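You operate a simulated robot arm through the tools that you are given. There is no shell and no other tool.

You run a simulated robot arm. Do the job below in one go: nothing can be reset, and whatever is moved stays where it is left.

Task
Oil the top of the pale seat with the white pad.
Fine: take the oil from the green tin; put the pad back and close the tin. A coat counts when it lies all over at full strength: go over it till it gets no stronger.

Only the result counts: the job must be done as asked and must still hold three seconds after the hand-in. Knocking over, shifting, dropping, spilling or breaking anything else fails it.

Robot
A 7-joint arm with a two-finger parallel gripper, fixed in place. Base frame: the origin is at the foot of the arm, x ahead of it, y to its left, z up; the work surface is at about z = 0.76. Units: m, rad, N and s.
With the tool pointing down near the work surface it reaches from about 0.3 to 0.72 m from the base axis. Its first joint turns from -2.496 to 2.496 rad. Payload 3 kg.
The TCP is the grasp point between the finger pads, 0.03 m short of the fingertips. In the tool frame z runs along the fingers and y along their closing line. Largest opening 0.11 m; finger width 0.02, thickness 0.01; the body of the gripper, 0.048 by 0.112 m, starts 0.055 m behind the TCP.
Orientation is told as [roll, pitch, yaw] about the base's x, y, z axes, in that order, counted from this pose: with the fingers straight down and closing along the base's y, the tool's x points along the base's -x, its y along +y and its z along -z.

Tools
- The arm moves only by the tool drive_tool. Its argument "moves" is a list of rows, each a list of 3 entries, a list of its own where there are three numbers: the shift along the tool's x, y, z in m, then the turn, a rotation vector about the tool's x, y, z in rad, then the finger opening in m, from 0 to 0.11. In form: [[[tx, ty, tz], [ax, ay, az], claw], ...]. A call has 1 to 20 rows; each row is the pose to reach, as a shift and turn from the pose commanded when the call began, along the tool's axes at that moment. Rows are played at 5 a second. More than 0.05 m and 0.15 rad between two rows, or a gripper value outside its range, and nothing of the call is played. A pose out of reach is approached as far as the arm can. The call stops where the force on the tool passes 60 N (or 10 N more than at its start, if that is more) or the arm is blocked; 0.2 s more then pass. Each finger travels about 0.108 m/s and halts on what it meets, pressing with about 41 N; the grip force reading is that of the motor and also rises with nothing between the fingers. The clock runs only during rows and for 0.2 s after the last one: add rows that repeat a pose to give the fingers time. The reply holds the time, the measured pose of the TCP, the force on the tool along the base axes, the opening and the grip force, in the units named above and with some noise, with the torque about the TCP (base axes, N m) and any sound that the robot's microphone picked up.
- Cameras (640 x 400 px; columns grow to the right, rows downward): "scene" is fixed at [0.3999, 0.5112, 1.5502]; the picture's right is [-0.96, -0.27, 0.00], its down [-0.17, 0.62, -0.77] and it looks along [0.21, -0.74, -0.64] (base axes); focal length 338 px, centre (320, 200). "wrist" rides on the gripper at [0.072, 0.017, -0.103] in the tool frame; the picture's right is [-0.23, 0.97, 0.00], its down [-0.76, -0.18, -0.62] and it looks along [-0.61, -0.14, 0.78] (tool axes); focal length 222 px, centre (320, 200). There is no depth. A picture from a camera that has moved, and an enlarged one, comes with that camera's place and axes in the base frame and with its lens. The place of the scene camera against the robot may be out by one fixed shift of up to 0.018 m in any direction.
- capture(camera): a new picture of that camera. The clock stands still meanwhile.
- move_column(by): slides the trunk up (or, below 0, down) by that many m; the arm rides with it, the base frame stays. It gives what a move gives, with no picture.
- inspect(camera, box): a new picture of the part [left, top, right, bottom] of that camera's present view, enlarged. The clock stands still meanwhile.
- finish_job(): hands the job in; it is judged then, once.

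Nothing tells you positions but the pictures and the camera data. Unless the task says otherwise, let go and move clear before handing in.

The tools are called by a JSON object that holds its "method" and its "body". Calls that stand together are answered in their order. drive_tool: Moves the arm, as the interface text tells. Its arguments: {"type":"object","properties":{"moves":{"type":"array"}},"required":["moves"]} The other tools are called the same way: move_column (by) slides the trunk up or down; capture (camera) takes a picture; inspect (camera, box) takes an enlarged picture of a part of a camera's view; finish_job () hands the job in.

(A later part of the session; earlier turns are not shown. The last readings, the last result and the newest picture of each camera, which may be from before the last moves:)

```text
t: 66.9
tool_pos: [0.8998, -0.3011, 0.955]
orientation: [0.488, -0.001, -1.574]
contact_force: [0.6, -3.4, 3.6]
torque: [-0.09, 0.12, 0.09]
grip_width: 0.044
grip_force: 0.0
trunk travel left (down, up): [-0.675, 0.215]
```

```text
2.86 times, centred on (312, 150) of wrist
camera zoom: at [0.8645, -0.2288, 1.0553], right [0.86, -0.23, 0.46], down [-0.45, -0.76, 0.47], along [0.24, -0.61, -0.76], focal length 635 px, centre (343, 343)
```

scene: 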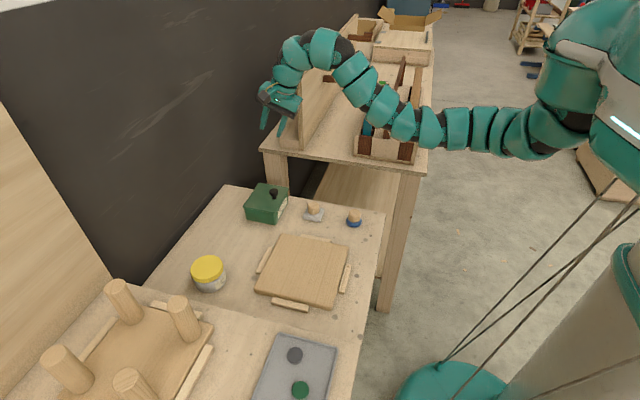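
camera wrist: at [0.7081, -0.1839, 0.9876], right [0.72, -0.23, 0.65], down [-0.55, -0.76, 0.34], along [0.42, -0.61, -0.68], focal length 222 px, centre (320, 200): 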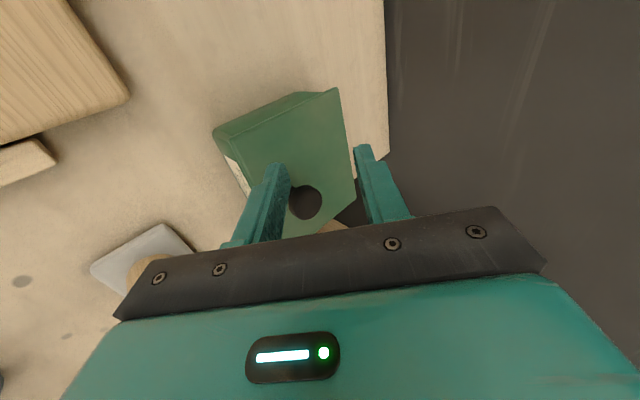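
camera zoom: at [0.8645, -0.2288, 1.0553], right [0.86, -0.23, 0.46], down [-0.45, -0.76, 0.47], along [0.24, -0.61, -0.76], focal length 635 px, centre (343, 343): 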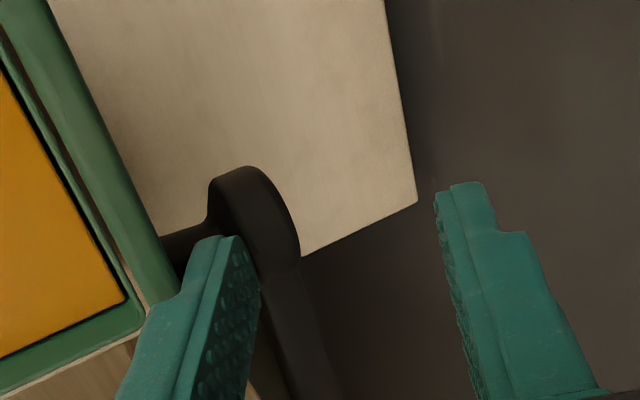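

The lid is now slightly past vertical, so I'll withdraw the finger straight up and let the lid rest open.

{"method": "drive_tool", "body": {"moves": [[[0, 0.0097, -0.0119], [0, 0, 0], 0.045], [[0, 0.0199, -0.029], [0, 0, 0], 0.045], [[0, 0.0316, -0.0511], [0, 0, 0], 0.045], [[0, 0.0409, -0.0688], [0, 0, 0], 0.045], [[0, 0.0409, -0.0688], [0, 0, 0], 0.045]]}}

{"method": "capture", "body": {"camera": "scene"}}

{"method": "inspect", "body": {"camera": "scene", "box": [204, 150, 300, 210]}}

{"method": "capture", "body": {"camera": "wrist"}}

```text
t: 68.1
tool_pos: [0.9037, -0.2994, 1.0364]
orientation: [0.488, 0.0, -1.573]
contact_force: [-0.4, -0.7, 0.1]
torque: [0.01, 0.02, -0.01]
grip_width: 0.0448
grip_force: 0.1
trunk travel left (down, up): [-0.675, 0.215]
```

```text
taken
```

scene: 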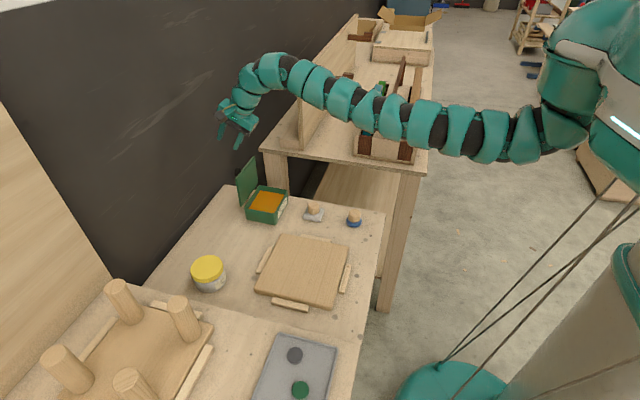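

```text
6.67 times, centred on (252, 180) of scene
camera zoom: at [0.3999, 0.5112, 1.5502], right [-0.96, -0.27, 0.0], down [-0.17, 0.62, -0.77], along [0.21, -0.74, -0.64], focal length 2255 px, centre (773, 333)
```

zoom: 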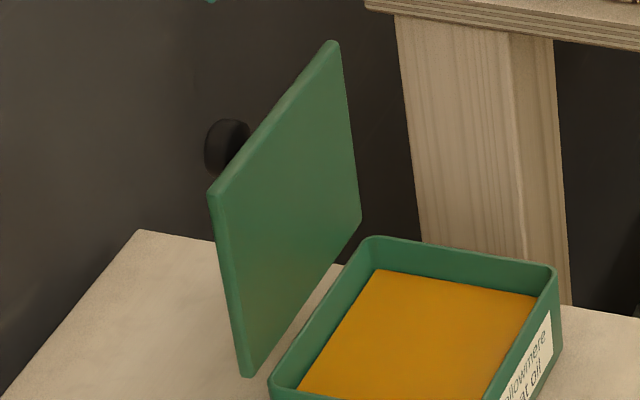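

```text
taken
camera wrist: at [0.8693, -0.227, 1.1354], right [0.86, -0.23, 0.46], down [-0.45, -0.76, 0.47], along [0.24, -0.61, -0.76], focal length 222 px, centre (320, 200)
```

wrist: 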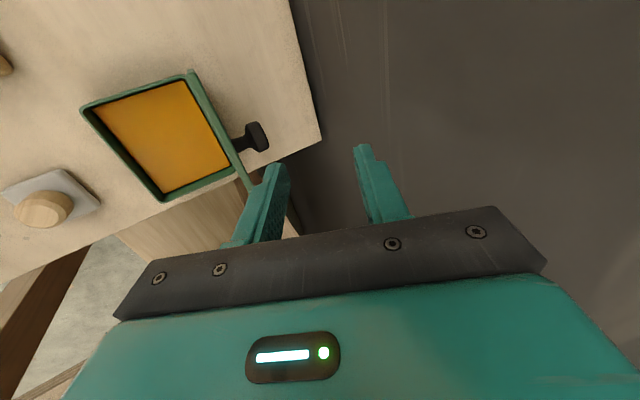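

The lid stands open on its own at about 95° and the oil is exposed. I'll back away over the tin, bring the tool upright and roll it back to the normal orientation.

{"method": "drive_tool", "body": {"moves": [[[0, -0.0264, -0.0185], [0.0976, 0, 0], 0.06], [[0, -0.0528, -0.0371], [0.195, 0, 0], 0.06], [[0, -0.0791, -0.0556], [0.293, 0, 0], 0.06], [[0, -0.1055, -0.0742], [0.39, 0, 0], 0.06], [[0, -0.1319, -0.0927], [0.488, 0, 0], 0.06], [[0, -0.1319, -0.0927], [0.488, 0, 0], 0.06]]}}

{"method": "drive_tool", "body": {"moves": [[[0, 0, 0], [0, 0, -0.14], 0.08], [[0, 0, 0], [0, 0, -0.28], 0.08], [[0, 0, 0], [0, 0, -0.42], 0.08], [[0, 0, 0], [0, 0, -0.56], 0.08], [[0, 0, 0], [0, 0, -0.7], 0.08], [[0, 0, 0], [0, 0, -0.84], 0.08], [[0, 0, 0], [0, 0, -0.98], 0.08], [[0, 0, 0], [0, 0, -1.12], 0.08], [[0, 0, 0], [0, 0, -1.26], 0.08], [[0, 0, 0], [0, 0, -1.4], 0.08], [[0, 0, 0], [0, 0, -1.5], 0.08], [[0, 0, 0], [0, 0, -1.5708], 0.08], [[0, 0, 0], [0, 0, -1.5708], 0.08]]}}

{"method": "capture", "body": {"camera": "wrist"}}

```text
t: 69.5
tool_pos: [0.7445, -0.299, 1.0552]
orientation: [0.0, -0.001, -1.573]
contact_force: [0.2, -0.4, 0.2]
torque: [0.0, 0.0, 0.02]
grip_width: 0.06
grip_force: 0.0
trunk travel left (down, up): [-0.675, 0.215]
```

```text
t: 72.3
tool_pos: [0.7435, -0.2988, 1.0563]
orientation: [0.0, 0.001, -0.001]
contact_force: [1.2, 0.1, 0.4]
torque: [0.0, -0.02, 0.03]
grip_width: 0.0803
grip_force: 0.1
trunk travel left (down, up): [-0.675, 0.215]
```

```text
taken
camera wrist: at [0.6698, -0.2831, 1.159], right [0.23, 0.97, 0.0], down [0.76, -0.18, 0.62], along [0.61, -0.14, -0.78], focal length 222 px, centre (320, 200)
```

wrist: 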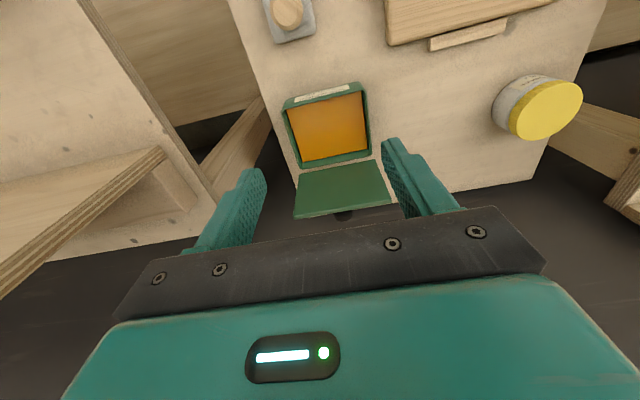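

Back to normal orientation with the tin open. I'll zoom in to measure the tin opening.

{"method": "inspect", "body": {"camera": "wrist", "box": [256, 70, 416, 170]}}

{"method": "inspect", "body": {"camera": "scene", "box": [228, 175, 308, 225]}}

```text
4.00 times, centred on (336, 120) of wrist
camera zoom: at [0.6698, -0.2831, 1.159], right [0.23, 0.97, 0.0], down [0.76, -0.18, 0.62], along [0.61, -0.14, -0.78], focal length 888 px, centre (256, 520)
```

zoom: 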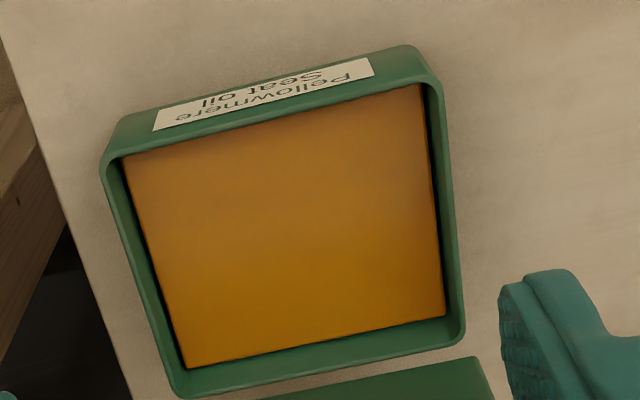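

```text
8.00 times, centred on (268, 200) of scene
camera zoom: at [0.3999, 0.5112, 1.5502], right [-0.96, -0.27, 0.0], down [-0.17, 0.62, -0.77], along [0.21, -0.74, -0.64], focal length 2706 px, centre (736, 200)
```

zoom: 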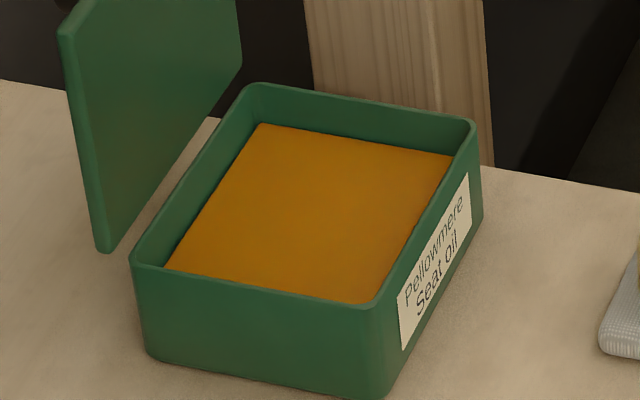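

Tin opening spans about x 0.758–0.853, y -0.355 to -0.241, with oil about 15–20 mm below the rim. Next I'll raise the trunk and move over the white pad.

{"method": "move_column", "body": {"by": 0.1}}

{"method": "drive_tool", "body": {"moves": [[[0.016, -0.003, 0.04], [0, 0, 0], 0.08], [[0.033, -0.006, 0.08], [0, 0, 0], 0.08], [[0.05, -0.009, 0.12], [0, 0, 0], 0.08], [[0.066, -0.013, 0.16], [0, 0, 0], 0.08], [[0.082, -0.016, 0.2], [0, 0, 0], 0.08], [[0.0985, -0.019, 0.236], [0, 0, 0], 0.08], [[0.0985, -0.019, 0.236], [0, 0, 0], 0.08]]}}

{"method": "capture", "body": {"camera": "wrist"}}

```text
t: 73.7
tool_pos: [0.7444, -0.3005, 1.1555]
orientation: [-0.001, 0.0, -0.005]
contact_force: [-0.4, 0.0, 0.3]
torque: [0.0, 0.0, -0.02]
grip_width: 0.0799
grip_force: 0.0
trunk travel left (down, up): [-0.775, 0.115]
```

```text
t: 75.3
tool_pos: [0.6434, -0.3177, 0.9208]
orientation: [0.0, -0.002, -0.003]
contact_force: [0.9, -0.8, 0.2]
torque: [-0.02, 0.04, 0.01]
grip_width: 0.0799
grip_force: 0.0
trunk travel left (down, up): [-0.775, 0.115]
```

```text
taken
camera wrist: at [0.5698, -0.3003, 1.0225], right [0.23, 0.97, 0.0], down [0.76, -0.18, 0.62], along [0.61, -0.14, -0.78], focal length 222 px, centre (320, 200)
```

wrist: 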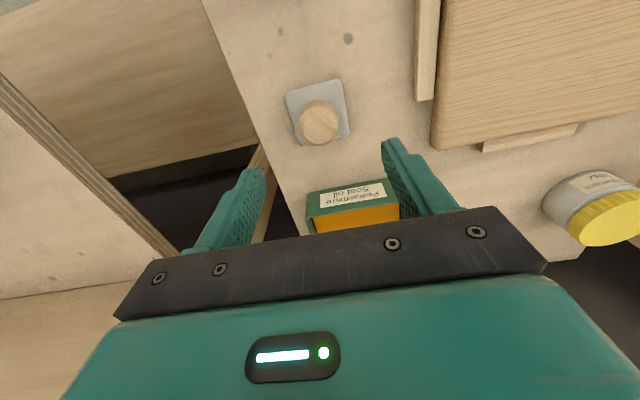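

{"method": "inspect", "body": {"camera": "wrist", "box": [256, 60, 384, 140]}}

{"method": "inspect", "body": {"camera": "scene", "box": [296, 195, 344, 225]}}

```text
5.00 times, centred on (320, 100) of wrist
camera zoom: at [0.5698, -0.3003, 1.0225], right [0.23, 0.97, 0.0], down [0.76, -0.18, 0.62], along [0.61, -0.14, -0.78], focal length 1111 px, centre (320, 700)
```

zoom: 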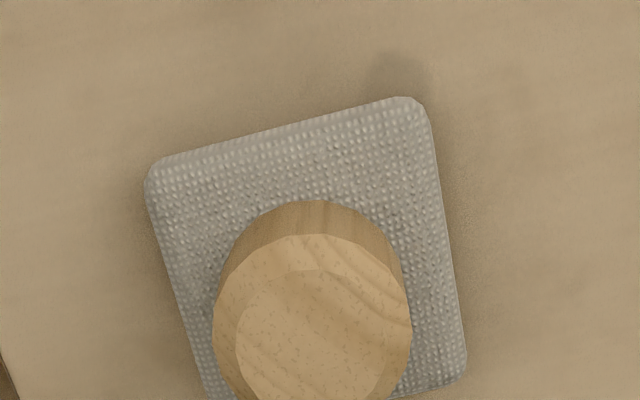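

```text
13.33 times, centred on (320, 210) of scene
camera zoom: at [0.3999, 0.5112, 1.5502], right [-0.96, -0.27, 0.0], down [-0.17, 0.62, -0.77], along [0.21, -0.74, -0.64], focal length 4509 px, centre (320, 67)
```

zoom: 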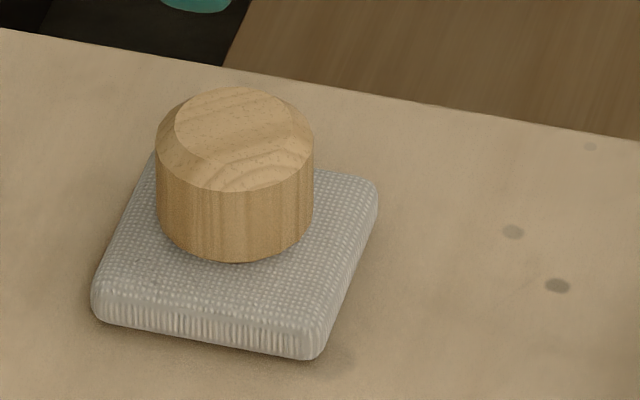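

The white pad is about 6 cm square, aligned with the axes, centred at (0.650, -0.3195), with its wooden handle about 4 cm wide and top near z 0.797. I'll lower the trunk a bit and line up over the handle.

{"method": "move_column", "body": {"by": -0.06}}

{"method": "drive_tool", "body": {"moves": [[[-0.0066, -0.002, 0], [0, 0, 0], 0.08], [[-0.0066, -0.002, 0.01], [0, 0, 0], 0.08], [[-0.0066, -0.002, 0.02], [0, 0, 0], 0.08], [[-0.0066, -0.002, 0.02], [0, 0, 0], 0.08]]}}

{"method": "capture", "body": {"camera": "wrist"}}

{"method": "inspect", "body": {"camera": "scene", "box": [280, 180, 360, 230]}}

```text
t: 76.3
tool_pos: [0.6446, -0.3162, 0.8597]
orientation: [0.0, 0.0, -0.003]
contact_force: [-0.4, -0.5, -0.4]
torque: [-0.03, 0.0, 0.0]
grip_width: 0.0804
grip_force: 0.1
trunk travel left (down, up): [-0.715, 0.175]
```

```text
t: 77.3
tool_pos: [0.65, -0.3182, 0.8394]
orientation: [0.001, -0.001, -0.003]
contact_force: [0.9, -0.3, 0.3]
torque: [-0.01, 0.0, 0.02]
grip_width: 0.0802
grip_force: 0.1
trunk travel left (down, up): [-0.715, 0.175]
```

```text
taken
camera wrist: at [0.5763, -0.3022, 0.9434], right [0.23, 0.97, 0.0], down [0.76, -0.18, 0.62], along [0.61, -0.14, -0.78], focal length 222 px, centre (320, 200)
```

wrist: 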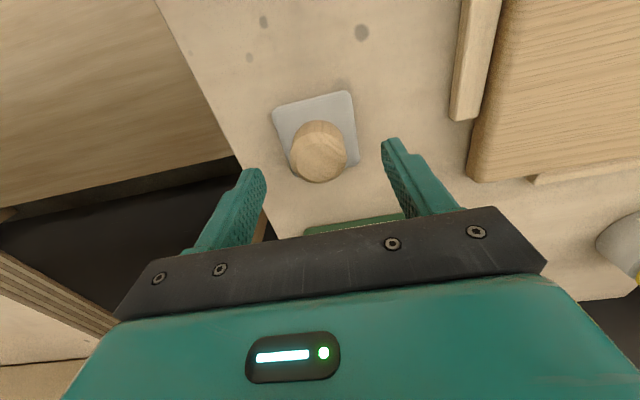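

```text
8.00 times, centred on (320, 205) of scene
camera zoom: at [0.3999, 0.5112, 1.5502], right [-0.96, -0.27, 0.0], down [-0.17, 0.62, -0.77], along [0.21, -0.74, -0.64], focal length 2706 px, centre (320, 160)
```

zoom: 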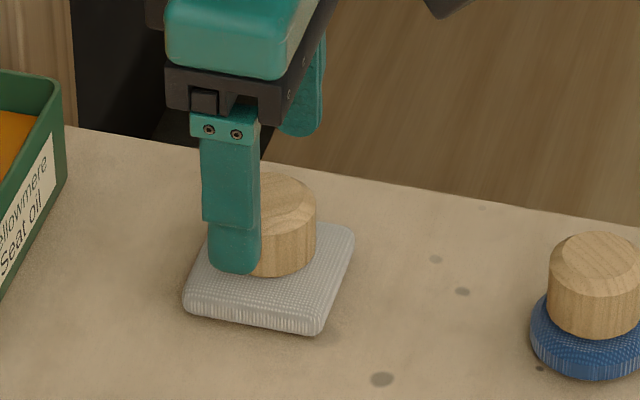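

Alignment with the handle is good. I'll descend so the fingertips sit just above the pad, then grip the handle.

{"method": "drive_tool", "body": {"moves": [[[0.001, -0.001, 0.012], [0, 0, 0], 0.08], [[0.001, -0.001, 0.024], [0, 0, 0], 0.08], [[0.001, -0.001, 0.034], [0, 0, 0], 0.08], [[0.001, -0.001, 0.034], [0, 0, 0], 0.08]]}}

{"method": "inspect", "body": {"camera": "scene", "box": [280, 180, 360, 230]}}

```text
t: 78.3
tool_pos: [0.6502, -0.3185, 0.805]
orientation: [-0.001, 0.001, -0.003]
contact_force: [0.5, 0.6, 0.4]
torque: [-0.01, 0.02, 0.0]
grip_width: 0.0801
grip_force: 0.1
trunk travel left (down, up): [-0.715, 0.175]
```

```text
8.00 times, centred on (320, 205) of scene
camera zoom: at [0.3999, 0.5112, 1.5502], right [-0.96, -0.27, 0.0], down [-0.17, 0.62, -0.77], along [0.21, -0.74, -0.64], focal length 2706 px, centre (320, 160)
```

zoom: 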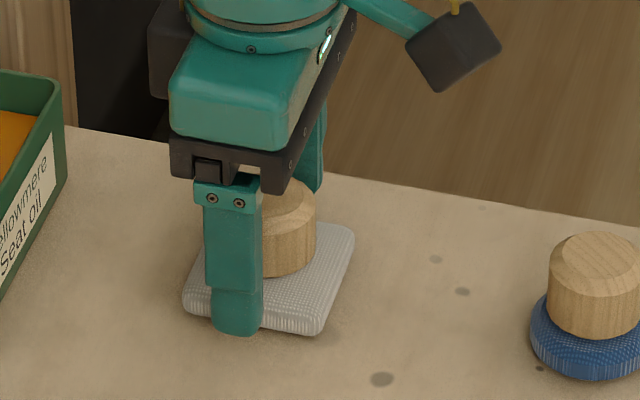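

I'll raise 3 mm to clear the pad's top surface and close on the handle.

{"method": "drive_tool", "body": {"moves": [[[0, 0, -0.0035], [0, 0, 0], 0.08], [[0, 0, -0.0035], [0, 0, 0], 0.06], [[0, 0, -0.0035], [0, 0, 0], 0.045], [[0, 0, -0.0035], [0, 0, 0], 0.03], [[0, 0, -0.0035], [0, 0, 0], 0.03], [[0, 0, -0.0035], [0, 0, 0], 0.03]]}}

{"method": "inspect", "body": {"camera": "scene", "box": [280, 180, 360, 230]}}

{"method": "inspect", "body": {"camera": "wrist", "box": [216, 60, 440, 200]}}

```text
t: 79.7
tool_pos: [0.6495, -0.3193, 0.81]
orientation: [0.0, 0.0, -0.003]
contact_force: [0.4, 0.9, 0.4]
torque: [0.0, 0.04, 0.02]
grip_width: 0.0386
grip_force: 41.2
trunk travel left (down, up): [-0.715, 0.175]
```

```text
8.00 times, centred on (320, 205) of scene
camera zoom: at [0.3999, 0.5112, 1.5502], right [-0.96, -0.27, 0.0], down [-0.17, 0.62, -0.77], along [0.21, -0.74, -0.64], focal length 2706 px, centre (320, 160)
```

zoom: 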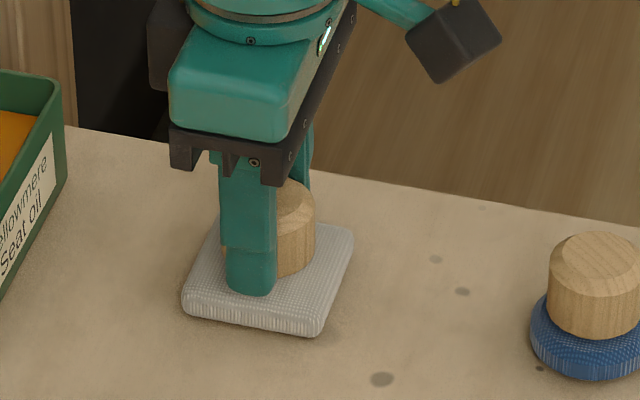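

```text
2.86 times, centred on (328, 130) of wrist
camera zoom: at [0.576, -0.3025, 0.9127], right [0.23, 0.97, 0.0], down [0.76, -0.18, 0.62], along [0.61, -0.14, -0.78], focal length 635 px, centre (297, 400)
```

zoom: 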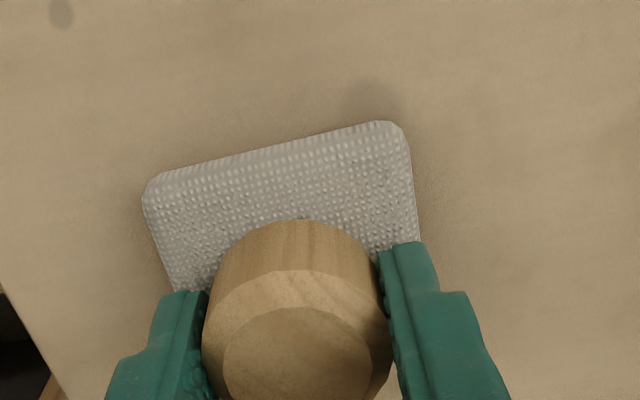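

The handle is firmly gripped (pad bottom is 0.05 below the TCP, home at (0.6495, -0.3193)). Now I'll lift the pad and carry it up and out toward the tin.

{"method": "drive_tool", "body": {"moves": [[[0, 0, -0.02], [0, 0, 0], 0.03], [[-0.01, 0.001, -0.045], [0, 0, 0], 0.03], [[-0.03, 0.004, -0.08], [0, 0, 0], 0.03], [[-0.05, 0.007, -0.115], [0, 0, 0], 0.03], [[-0.07, 0.01, -0.15], [0, 0, 0], 0.03], [[-0.09, 0.013, -0.185], [0, 0, 0], 0.03], [[-0.115, 0.017, -0.22], [0, 0, 0], 0.03], [[-0.1455, 0.0213, -0.25], [0, 0, 0], 0.03], [[-0.1455, 0.0213, -0.25], [0, 0, 0], 0.03]]}}

{"method": "capture", "body": {"camera": "scene"}}

{"method": "capture", "body": {"camera": "wrist"}}

```text
t: 81.7
tool_pos: [0.7978, -0.2988, 1.0578]
orientation: [-0.004, 0.0, -0.001]
contact_force: [1.2, 0.5, -0.8]
torque: [-0.11, 0.01, 0.02]
grip_width: 0.0386
grip_force: 41.0
trunk travel left (down, up): [-0.715, 0.175]
```

```text
taken
```

scene: 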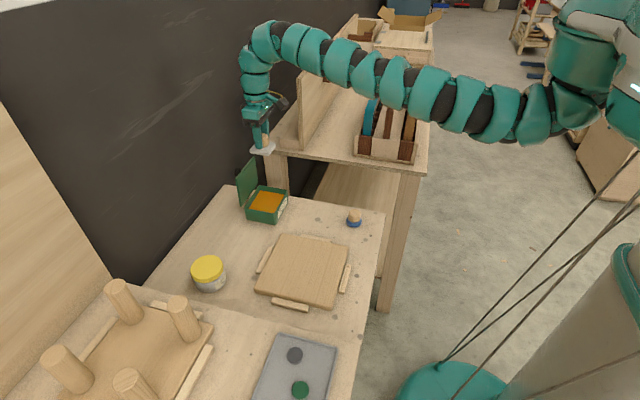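

```text
taken
camera wrist: at [0.7236, -0.281, 1.1618], right [0.23, 0.97, 0.0], down [0.76, -0.18, 0.62], along [0.61, -0.14, -0.78], focal length 222 px, centre (320, 200)
```

wrist: 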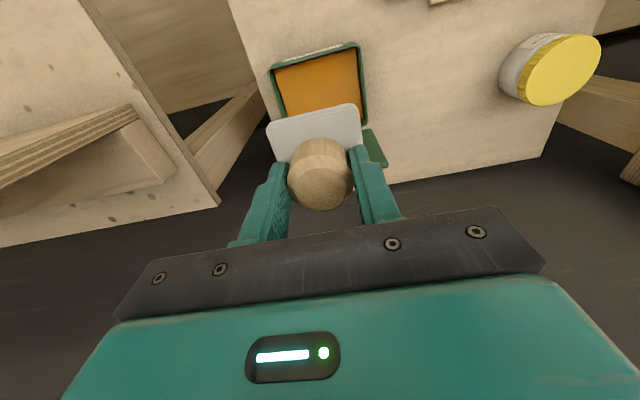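

The pad is held firmly above the tin. I'll shift slightly to fit the opening, then lower the trunk to bring the pad just above the rim.

{"method": "drive_tool", "body": {"moves": [[[0.0015, 0.007, -0.005], [0, 0, 0], 0.03], [[0.003, 0.014, -0.01], [0, 0, 0], 0.03], [[0.003, 0.014, -0.01], [0, 0, 0], 0.03]]}}

{"method": "move_column", "body": {"by": -0.18}}

{"method": "capture", "body": {"camera": "wrist"}}

{"method": "inspect", "body": {"camera": "scene", "box": [216, 150, 312, 210]}}

```text
t: 82.5
tool_pos: [0.7939, -0.2868, 1.0686]
orientation: [-0.001, -0.002, -0.003]
contact_force: [0.3, -0.1, -0.7]
torque: [-0.02, -0.02, 0.02]
grip_width: 0.0385
grip_force: 40.9
trunk travel left (down, up): [-0.715, 0.175]
```

```text
t: 84.5
tool_pos: [0.7931, -0.2866, 0.8885]
orientation: [-0.001, 0.0, -0.003]
contact_force: [-0.3, -1.0, 0.4]
torque: [-0.02, 0.03, 0.0]
grip_width: 0.0385
grip_force: 40.8
trunk travel left (down, up): [-0.535, 0.355]
```

```text
taken
camera wrist: at [0.7195, -0.2696, 0.9924], right [0.23, 0.97, 0.0], down [0.76, -0.18, 0.62], along [0.61, -0.14, -0.78], focal length 222 px, centre (320, 200)
```

wrist: 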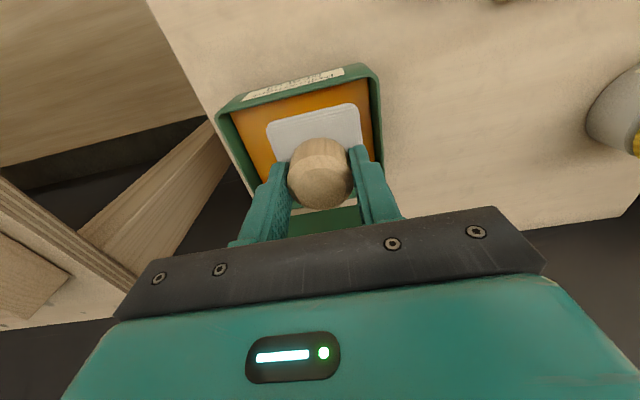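

```text
6.67 times, centred on (264, 180) of scene
camera zoom: at [0.3999, 0.5112, 1.5502], right [-0.96, -0.27, 0.0], down [-0.17, 0.62, -0.77], along [0.21, -0.74, -0.64], focal length 2255 px, centre (693, 333)
```

zoom: 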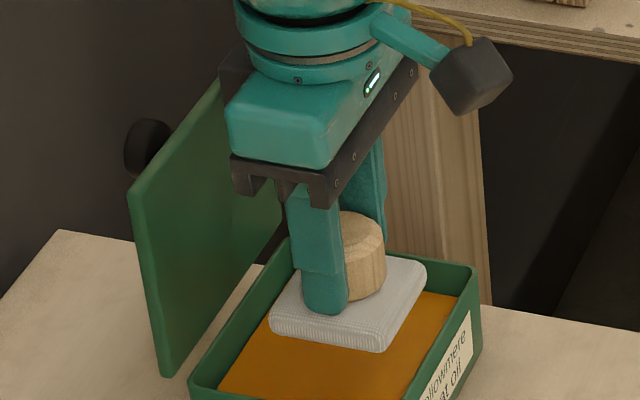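

The pad is centred over the open tin. I'll lower it slowly into the oil while watching for contact.

{"method": "drive_tool", "body": {"moves": [[[0, 0, 0.01], [0, 0, 0], 0.03], [[0, 0, 0.02], [0, 0, 0], 0.03], [[0, 0, 0.03], [0, 0, 0], 0.03], [[0, 0, 0.036], [0, 0, 0], 0.03], [[0, 0, 0.036], [0, 0, 0], 0.03]]}}

{"method": "inspect", "body": {"camera": "scene", "box": [216, 155, 312, 215]}}

{"method": "inspect", "body": {"camera": "wrist", "box": [200, 50, 440, 200]}}

```text
t: 85.7
tool_pos: [0.7925, -0.2863, 0.853]
orientation: [0.002, -0.001, -0.005]
contact_force: [0.4, 0.4, -0.9]
torque: [0.01, 0.01, 0.0]
grip_width: 0.0388
grip_force: 41.2
trunk travel left (down, up): [-0.535, 0.355]
```

```text
6.67 times, centred on (264, 185) of scene
camera zoom: at [0.3999, 0.5112, 1.5502], right [-0.96, -0.27, 0.0], down [-0.17, 0.62, -0.77], along [0.21, -0.74, -0.64], focal length 2255 px, centre (693, 300)
```

zoom: 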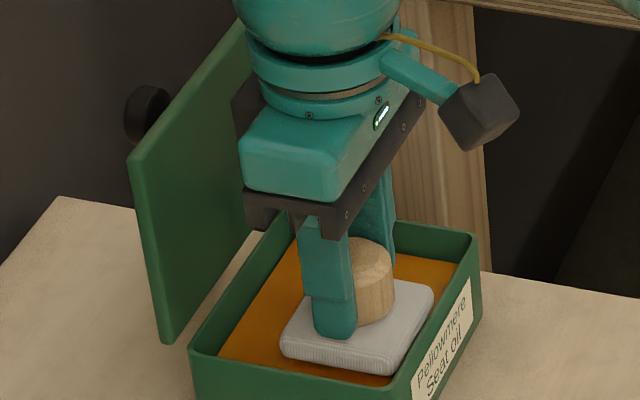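

```text
2.67 times, centred on (320, 125) of wrist
camera zoom: at [0.7184, -0.2694, 0.9561], right [0.23, 0.97, 0.0], down [0.76, -0.18, 0.62], along [0.61, -0.14, -0.78], focal length 592 px, centre (320, 400)
```

zoom: 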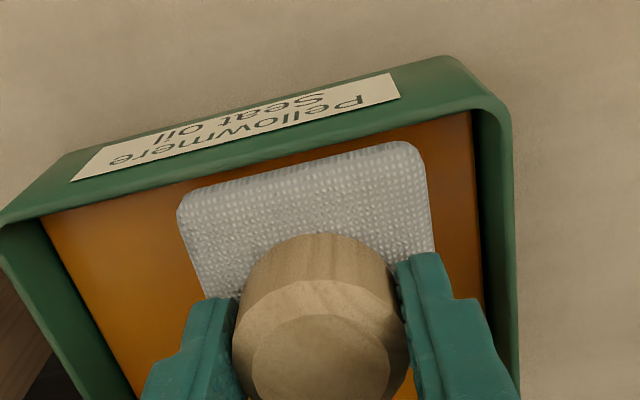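

{"method": "drive_tool", "body": {"moves": [[[-0.003, -0.002, 0.005], [0, 0, 0], 0.03], [[-0.003, -0.002, 0.01], [0, 0, 0], 0.03], [[-0.003, -0.002, 0.014], [0, 0, 0], 0.03], [[-0.003, -0.002, 0.014], [0, 0, 0], 0.03]]}}

{"method": "inspect", "body": {"camera": "scene", "box": [216, 155, 312, 215]}}

{"method": "inspect", "body": {"camera": "wrist", "box": [200, 50, 440, 200]}}

```text
t: 86.7
tool_pos: [0.7958, -0.2891, 0.8435]
orientation: [-0.002, -0.008, -0.002]
contact_force: [8.2, -3.6, 34.0]
torque: [0.32, -0.23, -0.04]
grip_width: 0.0389
grip_force: 41.5
trunk travel left (down, up): [-0.535, 0.355]
```

```text
6.67 times, centred on (264, 185) of scene
camera zoom: at [0.3999, 0.5112, 1.5502], right [-0.96, -0.27, 0.0], down [-0.17, 0.62, -0.77], along [0.21, -0.74, -0.64], focal length 2255 px, centre (693, 300)
```

zoom: 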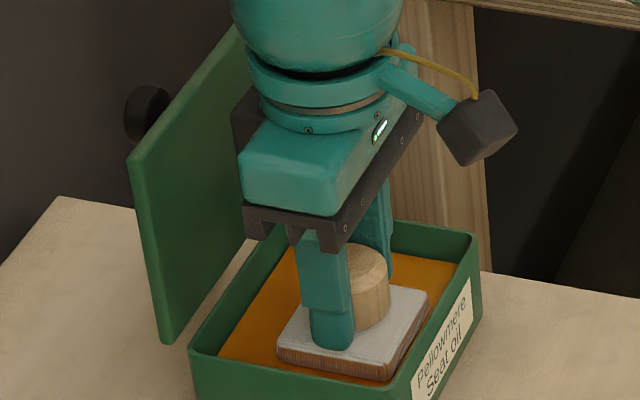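

```text
2.67 times, centred on (320, 125) of wrist
camera zoom: at [0.7209, -0.2717, 0.9456], right [0.23, 0.97, 0.0], down [0.76, -0.18, 0.63], along [0.61, -0.14, -0.78], focal length 592 px, centre (320, 400)
```

zoom: 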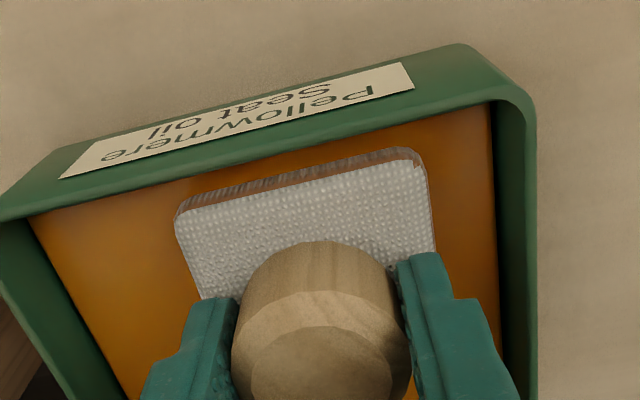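

The pad's underside has soaked up oil (34 N contact on the oil surface). I'll lift it out and raise the trunk to move to the seat.

{"method": "drive_tool", "body": {"moves": [[[0, 0, -0.01], [0, 0, 0], 0.03], [[0, 0, -0.03], [0, 0, 0], 0.03], [[0, 0, -0.06], [0, 0, 0], 0.03], [[0, 0, -0.06], [0, 0, 0], 0.03]]}}

{"method": "inspect", "body": {"camera": "scene", "box": [216, 145, 312, 205]}}

{"method": "move_column", "body": {"by": 0.24}}

{"method": "capture", "body": {"camera": "scene"}}

```text
t: 87.7
tool_pos: [0.7977, -0.2884, 0.8968]
orientation: [0.0, 0.0, -0.003]
contact_force: [0.4, 0.1, 0.0]
torque: [0.0, 0.06, -0.02]
grip_width: 0.0386
grip_force: 41.2
trunk travel left (down, up): [-0.535, 0.355]
```

```text
6.67 times, centred on (264, 175) of scene
camera zoom: at [0.3999, 0.5112, 1.5502], right [-0.96, -0.27, 0.0], down [-0.17, 0.62, -0.77], along [0.21, -0.74, -0.64], focal length 2255 px, centre (693, 367)
```

zoom: 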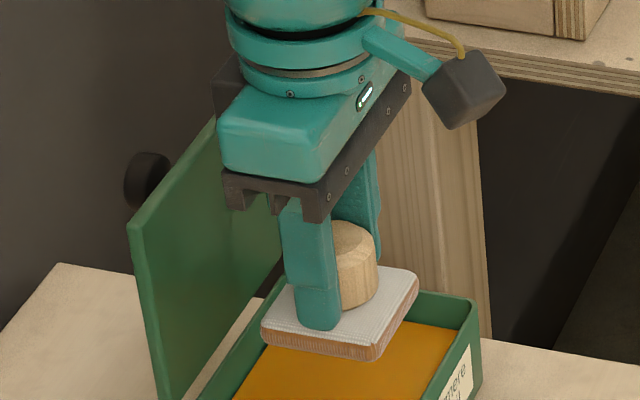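

```text
t: 90.2
tool_pos: [0.7978, -0.2886, 1.138]
orientation: [-0.001, 0.001, -0.004]
contact_force: [0.6, 0.7, -1.5]
torque: [0.01, -0.01, 0.0]
grip_width: 0.0385
grip_force: 41.1
trunk travel left (down, up): [-0.775, 0.115]
```

```text
taken
```

scene: 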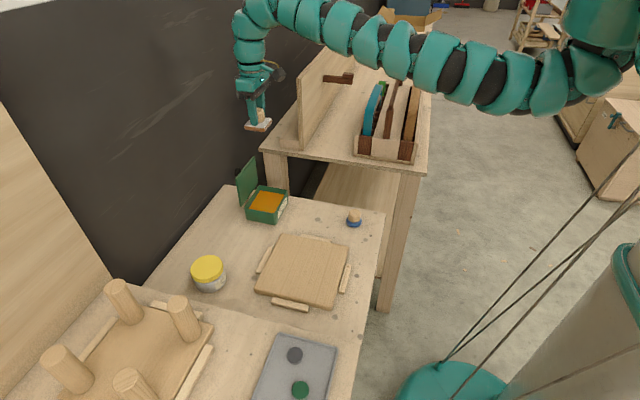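

The pad is loaded with oil. I'll carry it over to the seat on a descending path that stays clear of everything.

{"method": "drive_tool", "body": {"moves": [[[0.02, 0.017, 0.04], [0, 0, 0], 0.03], [[0.04, 0.034, 0.08], [0, 0, 0], 0.03], [[0.06, 0.052, 0.12], [0, 0, 0], 0.03], [[0.078, 0.07, 0.155], [0, 0, 0], 0.03], [[0.095, 0.1, 0.185], [0, 0, 0], 0.03], [[0.115, 0.13, 0.215], [0, 0, 0], 0.03], [[0.13, 0.155, 0.24], [0, 0, 0], 0.03], [[0.138, 0.168, 0.258], [0, 0, 0], 0.03], [[0.138, 0.168, 0.258], [0, 0, 0], 0.03]]}}

{"method": "capture", "body": {"camera": "wrist"}}

{"method": "capture", "body": {"camera": "scene"}}

```text
t: 92.2
tool_pos: [0.6574, -0.1199, 0.8821]
orientation: [0.001, 0.0, -0.003]
contact_force: [1.2, -0.1, -0.3]
torque: [0.0, -0.01, 0.0]
grip_width: 0.0384
grip_force: 40.9
trunk travel left (down, up): [-0.775, 0.115]
```

```text
taken
camera wrist: at [0.5844, -0.1026, 0.9855], right [0.23, 0.97, 0.0], down [0.76, -0.18, 0.62], along [0.61, -0.14, -0.78], focal length 222 px, centre (320, 200)
```

wrist: 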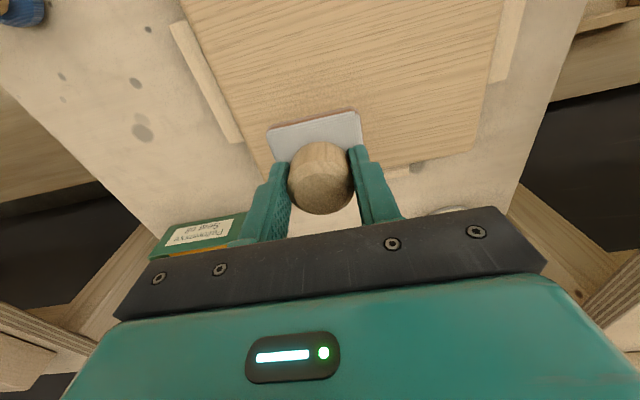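

```text
taken
```

scene: 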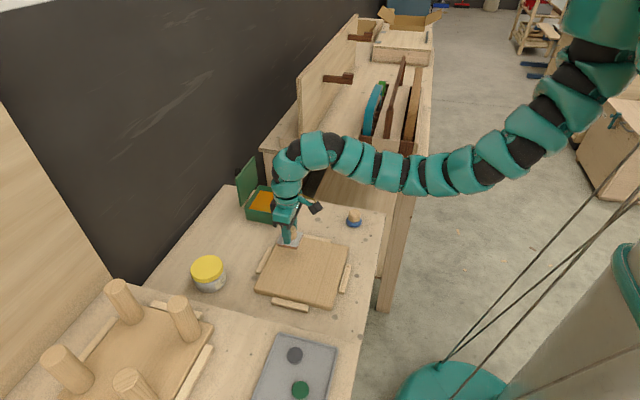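

{"method": "inspect", "body": {"camera": "wrist", "box": [160, 0, 320, 100]}}

{"method": "inspect", "body": {"camera": "wrist", "box": [380, 60, 540, 160]}}

{"method": "inspect", "body": {"camera": "wrist", "box": [200, 100, 360, 200]}}

{"method": "inspect", "body": {"camera": "scene", "box": [245, 225, 365, 315]}}

```text
4.00 times, centred on (240, 50) of wrist
camera zoom: at [0.5844, -0.1026, 0.9855], right [0.23, 0.97, 0.0], down [0.76, -0.18, 0.62], along [0.61, -0.14, -0.78], focal length 888 px, centre (640, 800)
```

zoom: 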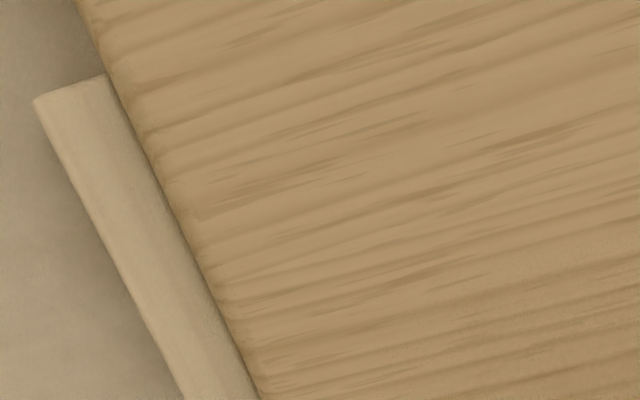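

```text
4.00 times, centred on (460, 110) of wrist
camera zoom: at [0.5844, -0.1026, 0.9855], right [0.23, 0.97, 0.0], down [0.76, -0.18, 0.62], along [0.61, -0.14, -0.78], focal length 888 px, centre (-240, 560)
```

zoom: 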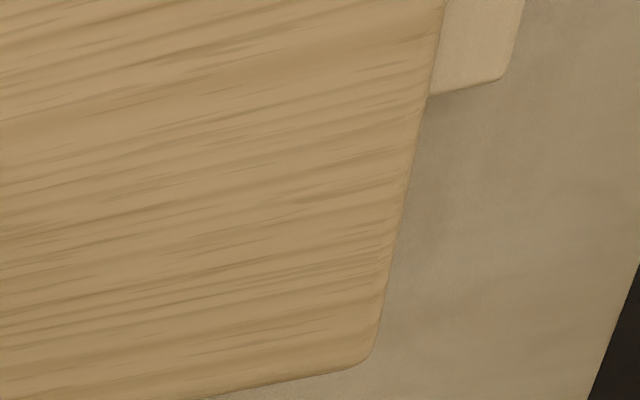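

```text
4.00 times, centred on (280, 150) of wrist
camera zoom: at [0.5844, -0.1026, 0.9855], right [0.23, 0.97, 0.0], down [0.76, -0.18, 0.62], along [0.61, -0.14, -0.78], focal length 888 px, centre (480, 400)
```

zoom: 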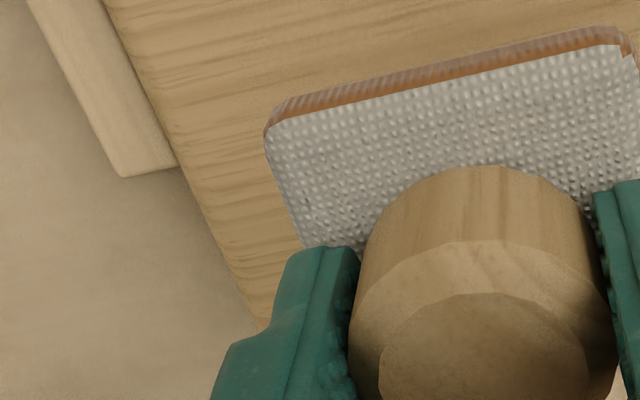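

```text
4.44 times, centred on (305, 270) of scene
camera zoom: at [0.3999, 0.5112, 1.5502], right [-0.96, -0.27, 0.0], down [-0.17, 0.62, -0.77], along [0.21, -0.74, -0.64], focal length 1503 px, centre (387, -111)
```

zoom: 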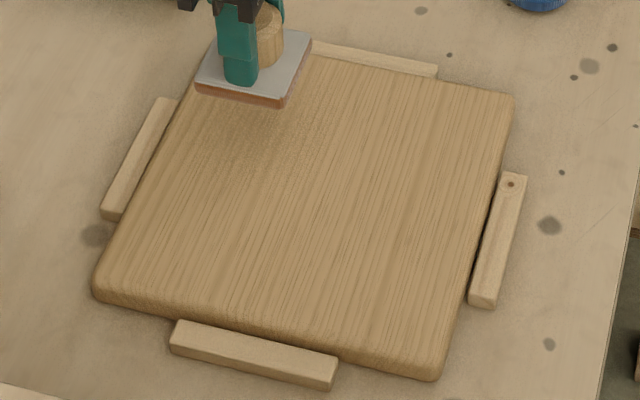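

The seat top measures x 0.50–0.714, y -0.192 to 0.021, z about 0.785, and it appears still unoiled. I'll move the pad over the far -y corner and lower it gently to find contact.

{"method": "drive_tool", "body": {"moves": [[[-0.016, -0.024, 0.012], [0, 0, 0], 0.03], [[-0.0316, -0.047, 0.03], [0, 0, 0], 0.03], [[-0.0316, -0.047, 0.038], [0, 0, 0], 0.03], [[-0.0316, -0.047, 0.043], [0, 0, 0], 0.03], [[-0.0316, -0.047, 0.046], [0, 0, 0], 0.03], [[-0.0316, -0.047, 0.046], [0, 0, 0], 0.03]]}}

{"method": "inspect", "body": {"camera": "scene", "box": [245, 215, 365, 305]}}

```text
t: 93.6
tool_pos: [0.6913, -0.1676, 0.834]
orientation: [-0.001, -0.001, -0.003]
contact_force: [0.4, 0.1, -0.5]
torque: [0.02, 0.03, -0.03]
grip_width: 0.0386
grip_force: 40.6
trunk travel left (down, up): [-0.775, 0.115]
```

```text
4.44 times, centred on (305, 260) of scene
camera zoom: at [0.3999, 0.5112, 1.5502], right [-0.96, -0.27, 0.0], down [-0.17, 0.62, -0.77], along [0.21, -0.74, -0.64], focal length 1503 px, centre (387, -67)
```

zoom: 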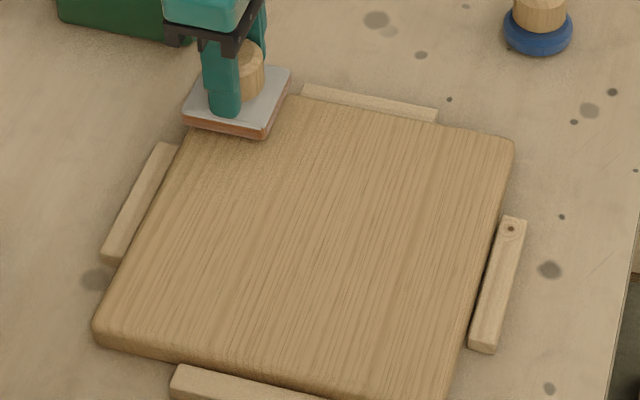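

{"method": "drive_tool", "body": {"moves": [[[0.001, 0, 0.002], [0, 0, 0], 0.03], [[0.001, 0, 0.004], [0, 0, 0], 0.03], [[0.001, 0, 0.004], [0, 0, 0], 0.03]]}}

{"method": "drive_tool", "body": {"moves": [[[0, 0, 0.002], [0, 0, 0], 0.03], [[0, 0, 0.002], [0, 0, 0], 0.03]]}}

```text
t: 94.4
tool_pos: [0.6896, -0.1676, 0.8303]
orientation: [-0.001, 0.001, -0.003]
contact_force: [-0.2, -0.7, 0.6]
torque: [0.01, -0.03, 0.02]
grip_width: 0.0386
grip_force: 40.6
trunk travel left (down, up): [-0.775, 0.115]
```

```text
t: 95.0
tool_pos: [0.6891, -0.1686, 0.8308]
orientation: [0.0, -0.002, -0.003]
contact_force: [-0.7, -3.5, 14.7]
torque: [-0.04, -0.14, -0.03]
grip_width: 0.0386
grip_force: 41.6
trunk travel left (down, up): [-0.775, 0.115]
```

Contact is found at TCP z about 0.829 with 15 N. I'll wipe the first two strips, going along x and back.

{"method": "drive_tool", "body": {"moves": [[[-0.004, -0.002, 0], [0, 0, 0], 0.03], [[0.0174, -0.002, 0], [0, 0, 0], 0.03], [[0.0388, -0.002, 0], [0, 0, 0], 0.03], [[0.0602, -0.002, 0], [0, 0, 0], 0.03], [[0.0816, -0.002, 0], [0, 0, 0], 0.03], [[0.103, -0.002, 0], [0, 0, 0], 0.03], [[0.1244, -0.002, 0], [0, 0, 0], 0.03], [[0.1458, -0.002, 0], [0, 0, 0], 0.03], [[0.167, -0.002, 0], [0, 0, 0], 0.03], [[0.167, 0.019, 0], [0, 0, 0], 0.03], [[0.167, 0.04, 0], [0, 0, 0], 0.03], [[0.1458, 0.04, 0], [0, 0, 0], 0.03], [[0.1244, 0.04, 0], [0, 0, 0], 0.03], [[0.103, 0.04, 0], [0, 0, 0], 0.03], [[0.0816, 0.04, 0], [0, 0, 0], 0.03], [[0.0602, 0.04, 0], [0, 0, 0], 0.03], [[0.0388, 0.04, 0], [0, 0, 0], 0.03], [[0.0174, 0.04, 0], [0, 0, 0], 0.03], [[-0.004, 0.04, 0], [0, 0, 0], 0.03], [[-0.004, 0.061, 0], [0, 0, 0], 0.03]]}}

{"method": "inspect", "body": {"camera": "scene", "box": [245, 215, 365, 305]}}

{"method": "capture", "body": {"camera": "wrist"}}

```text
t: 99.2
tool_pos: [0.6935, -0.1099, 0.8295]
orientation: [-0.003, -0.007, -0.005]
contact_force: [2.4, -10.7, 25.0]
torque: [0.01, 0.23, 0.09]
grip_width: 0.0387
grip_force: 41.5
trunk travel left (down, up): [-0.775, 0.115]
```

```text
4.44 times, centred on (305, 260) of scene
camera zoom: at [0.3999, 0.5112, 1.5502], right [-0.96, -0.27, 0.0], down [-0.17, 0.62, -0.77], along [0.21, -0.74, -0.64], focal length 1503 px, centre (387, -67)
```

zoom: 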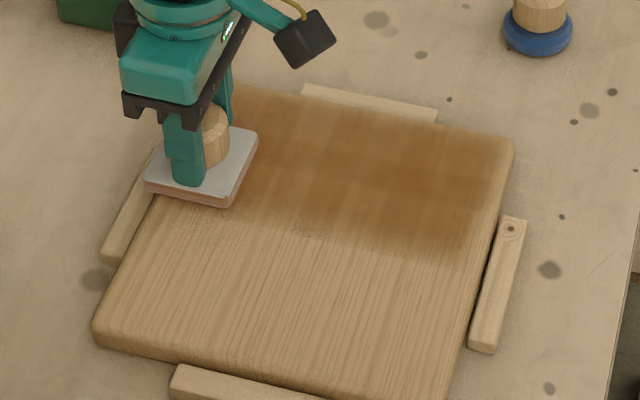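

```text
taken
camera wrist: at [0.6193, -0.0925, 0.9325], right [0.23, 0.97, 0.0], down [0.76, -0.18, 0.63], along [0.61, -0.15, -0.78], focal length 222 px, centre (320, 200)
```

wrist: 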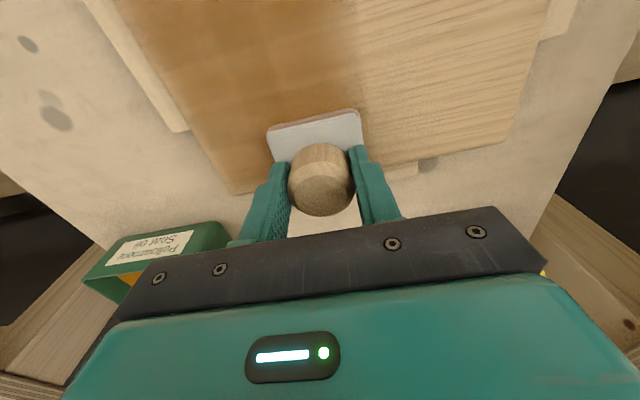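

The oil goes on well and the darker film shows. Next are the following two strips.

{"method": "drive_tool", "body": {"moves": [[[0, 0.021, -0.0005], [0, 0, 0], 0.03], [[0.0214, 0.021, -0.0005], [0, 0, 0], 0.03], [[0.0428, 0.021, -0.0005], [0, 0, 0], 0.03], [[0.0642, 0.021, -0.0005], [0, 0, 0], 0.03], [[0.0856, 0.021, -0.0005], [0, 0, 0], 0.03], [[0.107, 0.021, -0.0005], [0, 0, 0], 0.03], [[0.1284, 0.021, -0.0005], [0, 0, 0], 0.03], [[0.1498, 0.021, -0.0005], [0, 0, 0], 0.03], [[0.171, 0.021, -0.0005], [0, 0, 0], 0.03], [[0.171, 0.043, -0.0005], [0, 0, 0], 0.03], [[0.171, 0.064, -0.0005], [0, 0, 0], 0.03], [[0.1498, 0.064, -0.0005], [0, 0, 0], 0.03], [[0.1284, 0.064, -0.0005], [0, 0, 0], 0.03], [[0.107, 0.064, -0.0005], [0, 0, 0], 0.03], [[0.0856, 0.064, -0.0005], [0, 0, 0], 0.03], [[0.0642, 0.064, -0.0005], [0, 0, 0], 0.03], [[0.0428, 0.064, -0.0005], [0, 0, 0], 0.03], [[0.0214, 0.064, -0.0005], [0, 0, 0], 0.03], [[0, 0.064, -0.0005], [0, 0, 0], 0.03], [[0, 0.085, -0.0005], [0, 0, 0], 0.03]]}}

{"method": "inspect", "body": {"camera": "scene", "box": [245, 215, 365, 305]}}

```text
t: 103.4
tool_pos: [0.6937, -0.0269, 0.8302]
orientation: [-0.001, -0.006, -0.006]
contact_force: [2.6, -8.1, 20.9]
torque: [-0.11, 0.26, 0.14]
grip_width: 0.0385
grip_force: 41.0
trunk travel left (down, up): [-0.775, 0.115]
```

```text
4.44 times, centred on (305, 260) of scene
camera zoom: at [0.3999, 0.5112, 1.5502], right [-0.96, -0.27, 0.0], down [-0.17, 0.62, -0.77], along [0.21, -0.74, -0.64], focal length 1503 px, centre (387, -67)
```

zoom: 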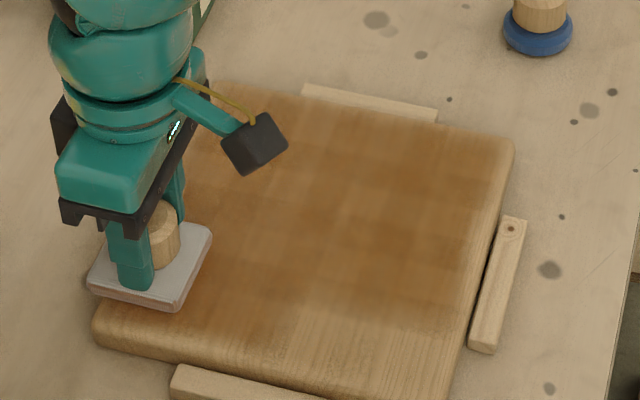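

Continuing with the last strip on the +y side, then along the near edge back toward -y.

{"method": "drive_tool", "body": {"moves": [[[0, 0.022, 0], [0, 0, 0], 0.03], [[0.0214, 0.022, 0], [0, 0, 0], 0.03], [[0.0428, 0.022, 0], [0, 0, 0], 0.03], [[0.0642, 0.022, 0], [0, 0, 0], 0.03], [[0.0856, 0.022, 0], [0, 0, 0], 0.03], [[0.107, 0.022, 0], [0, 0, 0], 0.03], [[0.1284, 0.022, 0], [0, 0, 0], 0.03], [[0.1498, 0.022, 0], [0, 0, 0], 0.03], [[0.171, 0.022, 0], [0, 0, 0], 0.03], [[0.171, 0.001, 0], [0, 0, 0], 0.03], [[0.171, -0.02, 0], [0, 0, 0], 0.03], [[0.171, -0.041, 0], [0, 0, 0], 0.03], [[0.171, -0.062, 0], [0, 0, 0], 0.03], [[0.171, -0.083, 0], [0, 0, 0], 0.03], [[0.171, -0.104, 0], [0, 0, 0], 0.03], [[0.171, -0.125, 0], [0, 0, 0], 0.03], [[0.171, -0.148, 0], [0, 0, 0], 0.03]]}}

{"method": "inspect", "body": {"camera": "scene", "box": [245, 215, 365, 315]}}

```text
t: 107.0
tool_pos: [0.5204, -0.1658, 0.8294]
orientation: [-0.001, -0.002, -0.005]
contact_force: [0.6, 5.4, 20.9]
torque: [0.49, -0.1, -0.03]
grip_width: 0.0383
grip_force: 40.3
trunk travel left (down, up): [-0.775, 0.115]
```

```text
4.00 times, centred on (305, 265) of scene
camera zoom: at [0.3999, 0.5112, 1.5502], right [-0.96, -0.27, 0.0], down [-0.17, 0.62, -0.77], along [0.21, -0.74, -0.64], focal length 1353 px, centre (380, -60)
```

zoom: 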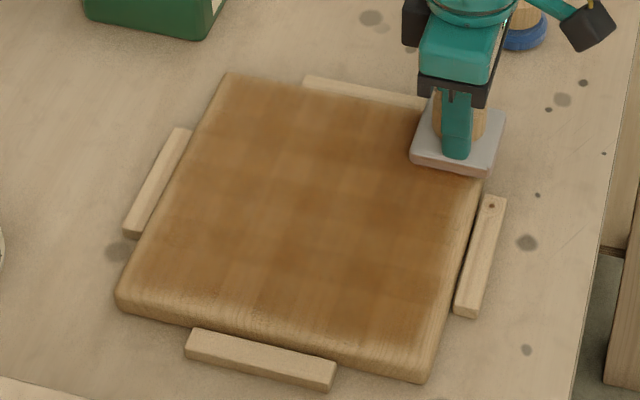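

A first thin coat covers everything, but it is pale and the pad looks used up. I'll carry the pad back to the tin for more oil.

{"method": "drive_tool", "body": {"moves": [[[0, 0, -0.015], [0, 0, 0], 0.03], [[-0.02, -0.005, -0.03], [0, 0, 0], 0.03], [[-0.06, -0.012, -0.035], [0, 0, 0], 0.03], [[-0.1, -0.02, -0.04], [0, 0, 0], 0.03], [[-0.14, -0.03, -0.045], [0, 0, 0], 0.03], [[-0.165, -0.05, -0.075], [0, 0, 0], 0.03], [[-0.185, -0.07, -0.115], [0, 0, 0], 0.03], [[-0.205, -0.085, -0.155], [0, 0, 0], 0.03], [[-0.225, -0.095, -0.195], [0, 0, 0], 0.03], [[-0.25, -0.107, -0.235], [0, 0, 0], 0.03], [[-0.275, -0.117, -0.27], [0, 0, 0], 0.03], [[-0.2755, -0.118, -0.3], [0, 0, 0], 0.03], [[-0.2755, -0.118, -0.3], [0, 0, 0], 0.03]]}}

{"method": "inspect", "body": {"camera": "scene", "box": [245, 215, 365, 315]}}

{"method": "capture", "body": {"camera": "scene"}}

```text
t: 109.8
tool_pos: [0.7961, -0.2884, 1.1273]
orientation: [-0.001, 0.005, -0.005]
contact_force: [-0.3, 0.1, -0.2]
torque: [0.0, 0.02, -0.01]
grip_width: 0.0389
grip_force: 41.0
trunk travel left (down, up): [-0.775, 0.115]
```

```text
4.00 times, centred on (305, 265) of scene
camera zoom: at [0.3999, 0.5112, 1.5502], right [-0.96, -0.27, 0.0], down [-0.17, 0.62, -0.77], along [0.21, -0.74, -0.64], focal length 1353 px, centre (380, -60)
```

zoom: 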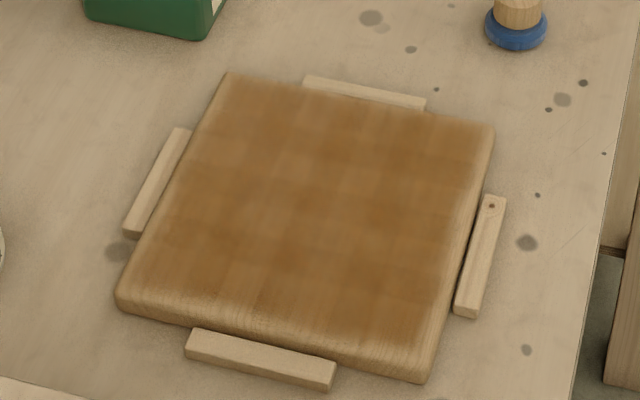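

```text
taken
```

scene: 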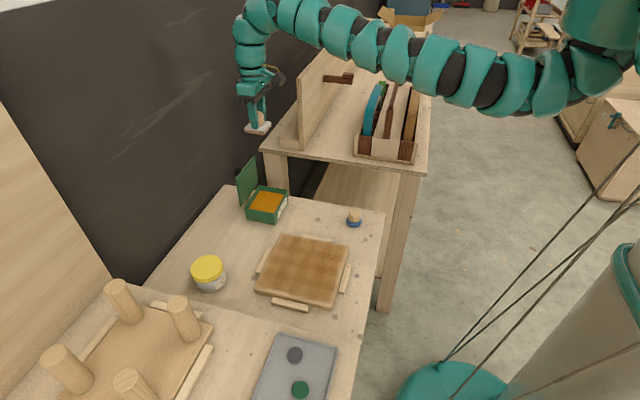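

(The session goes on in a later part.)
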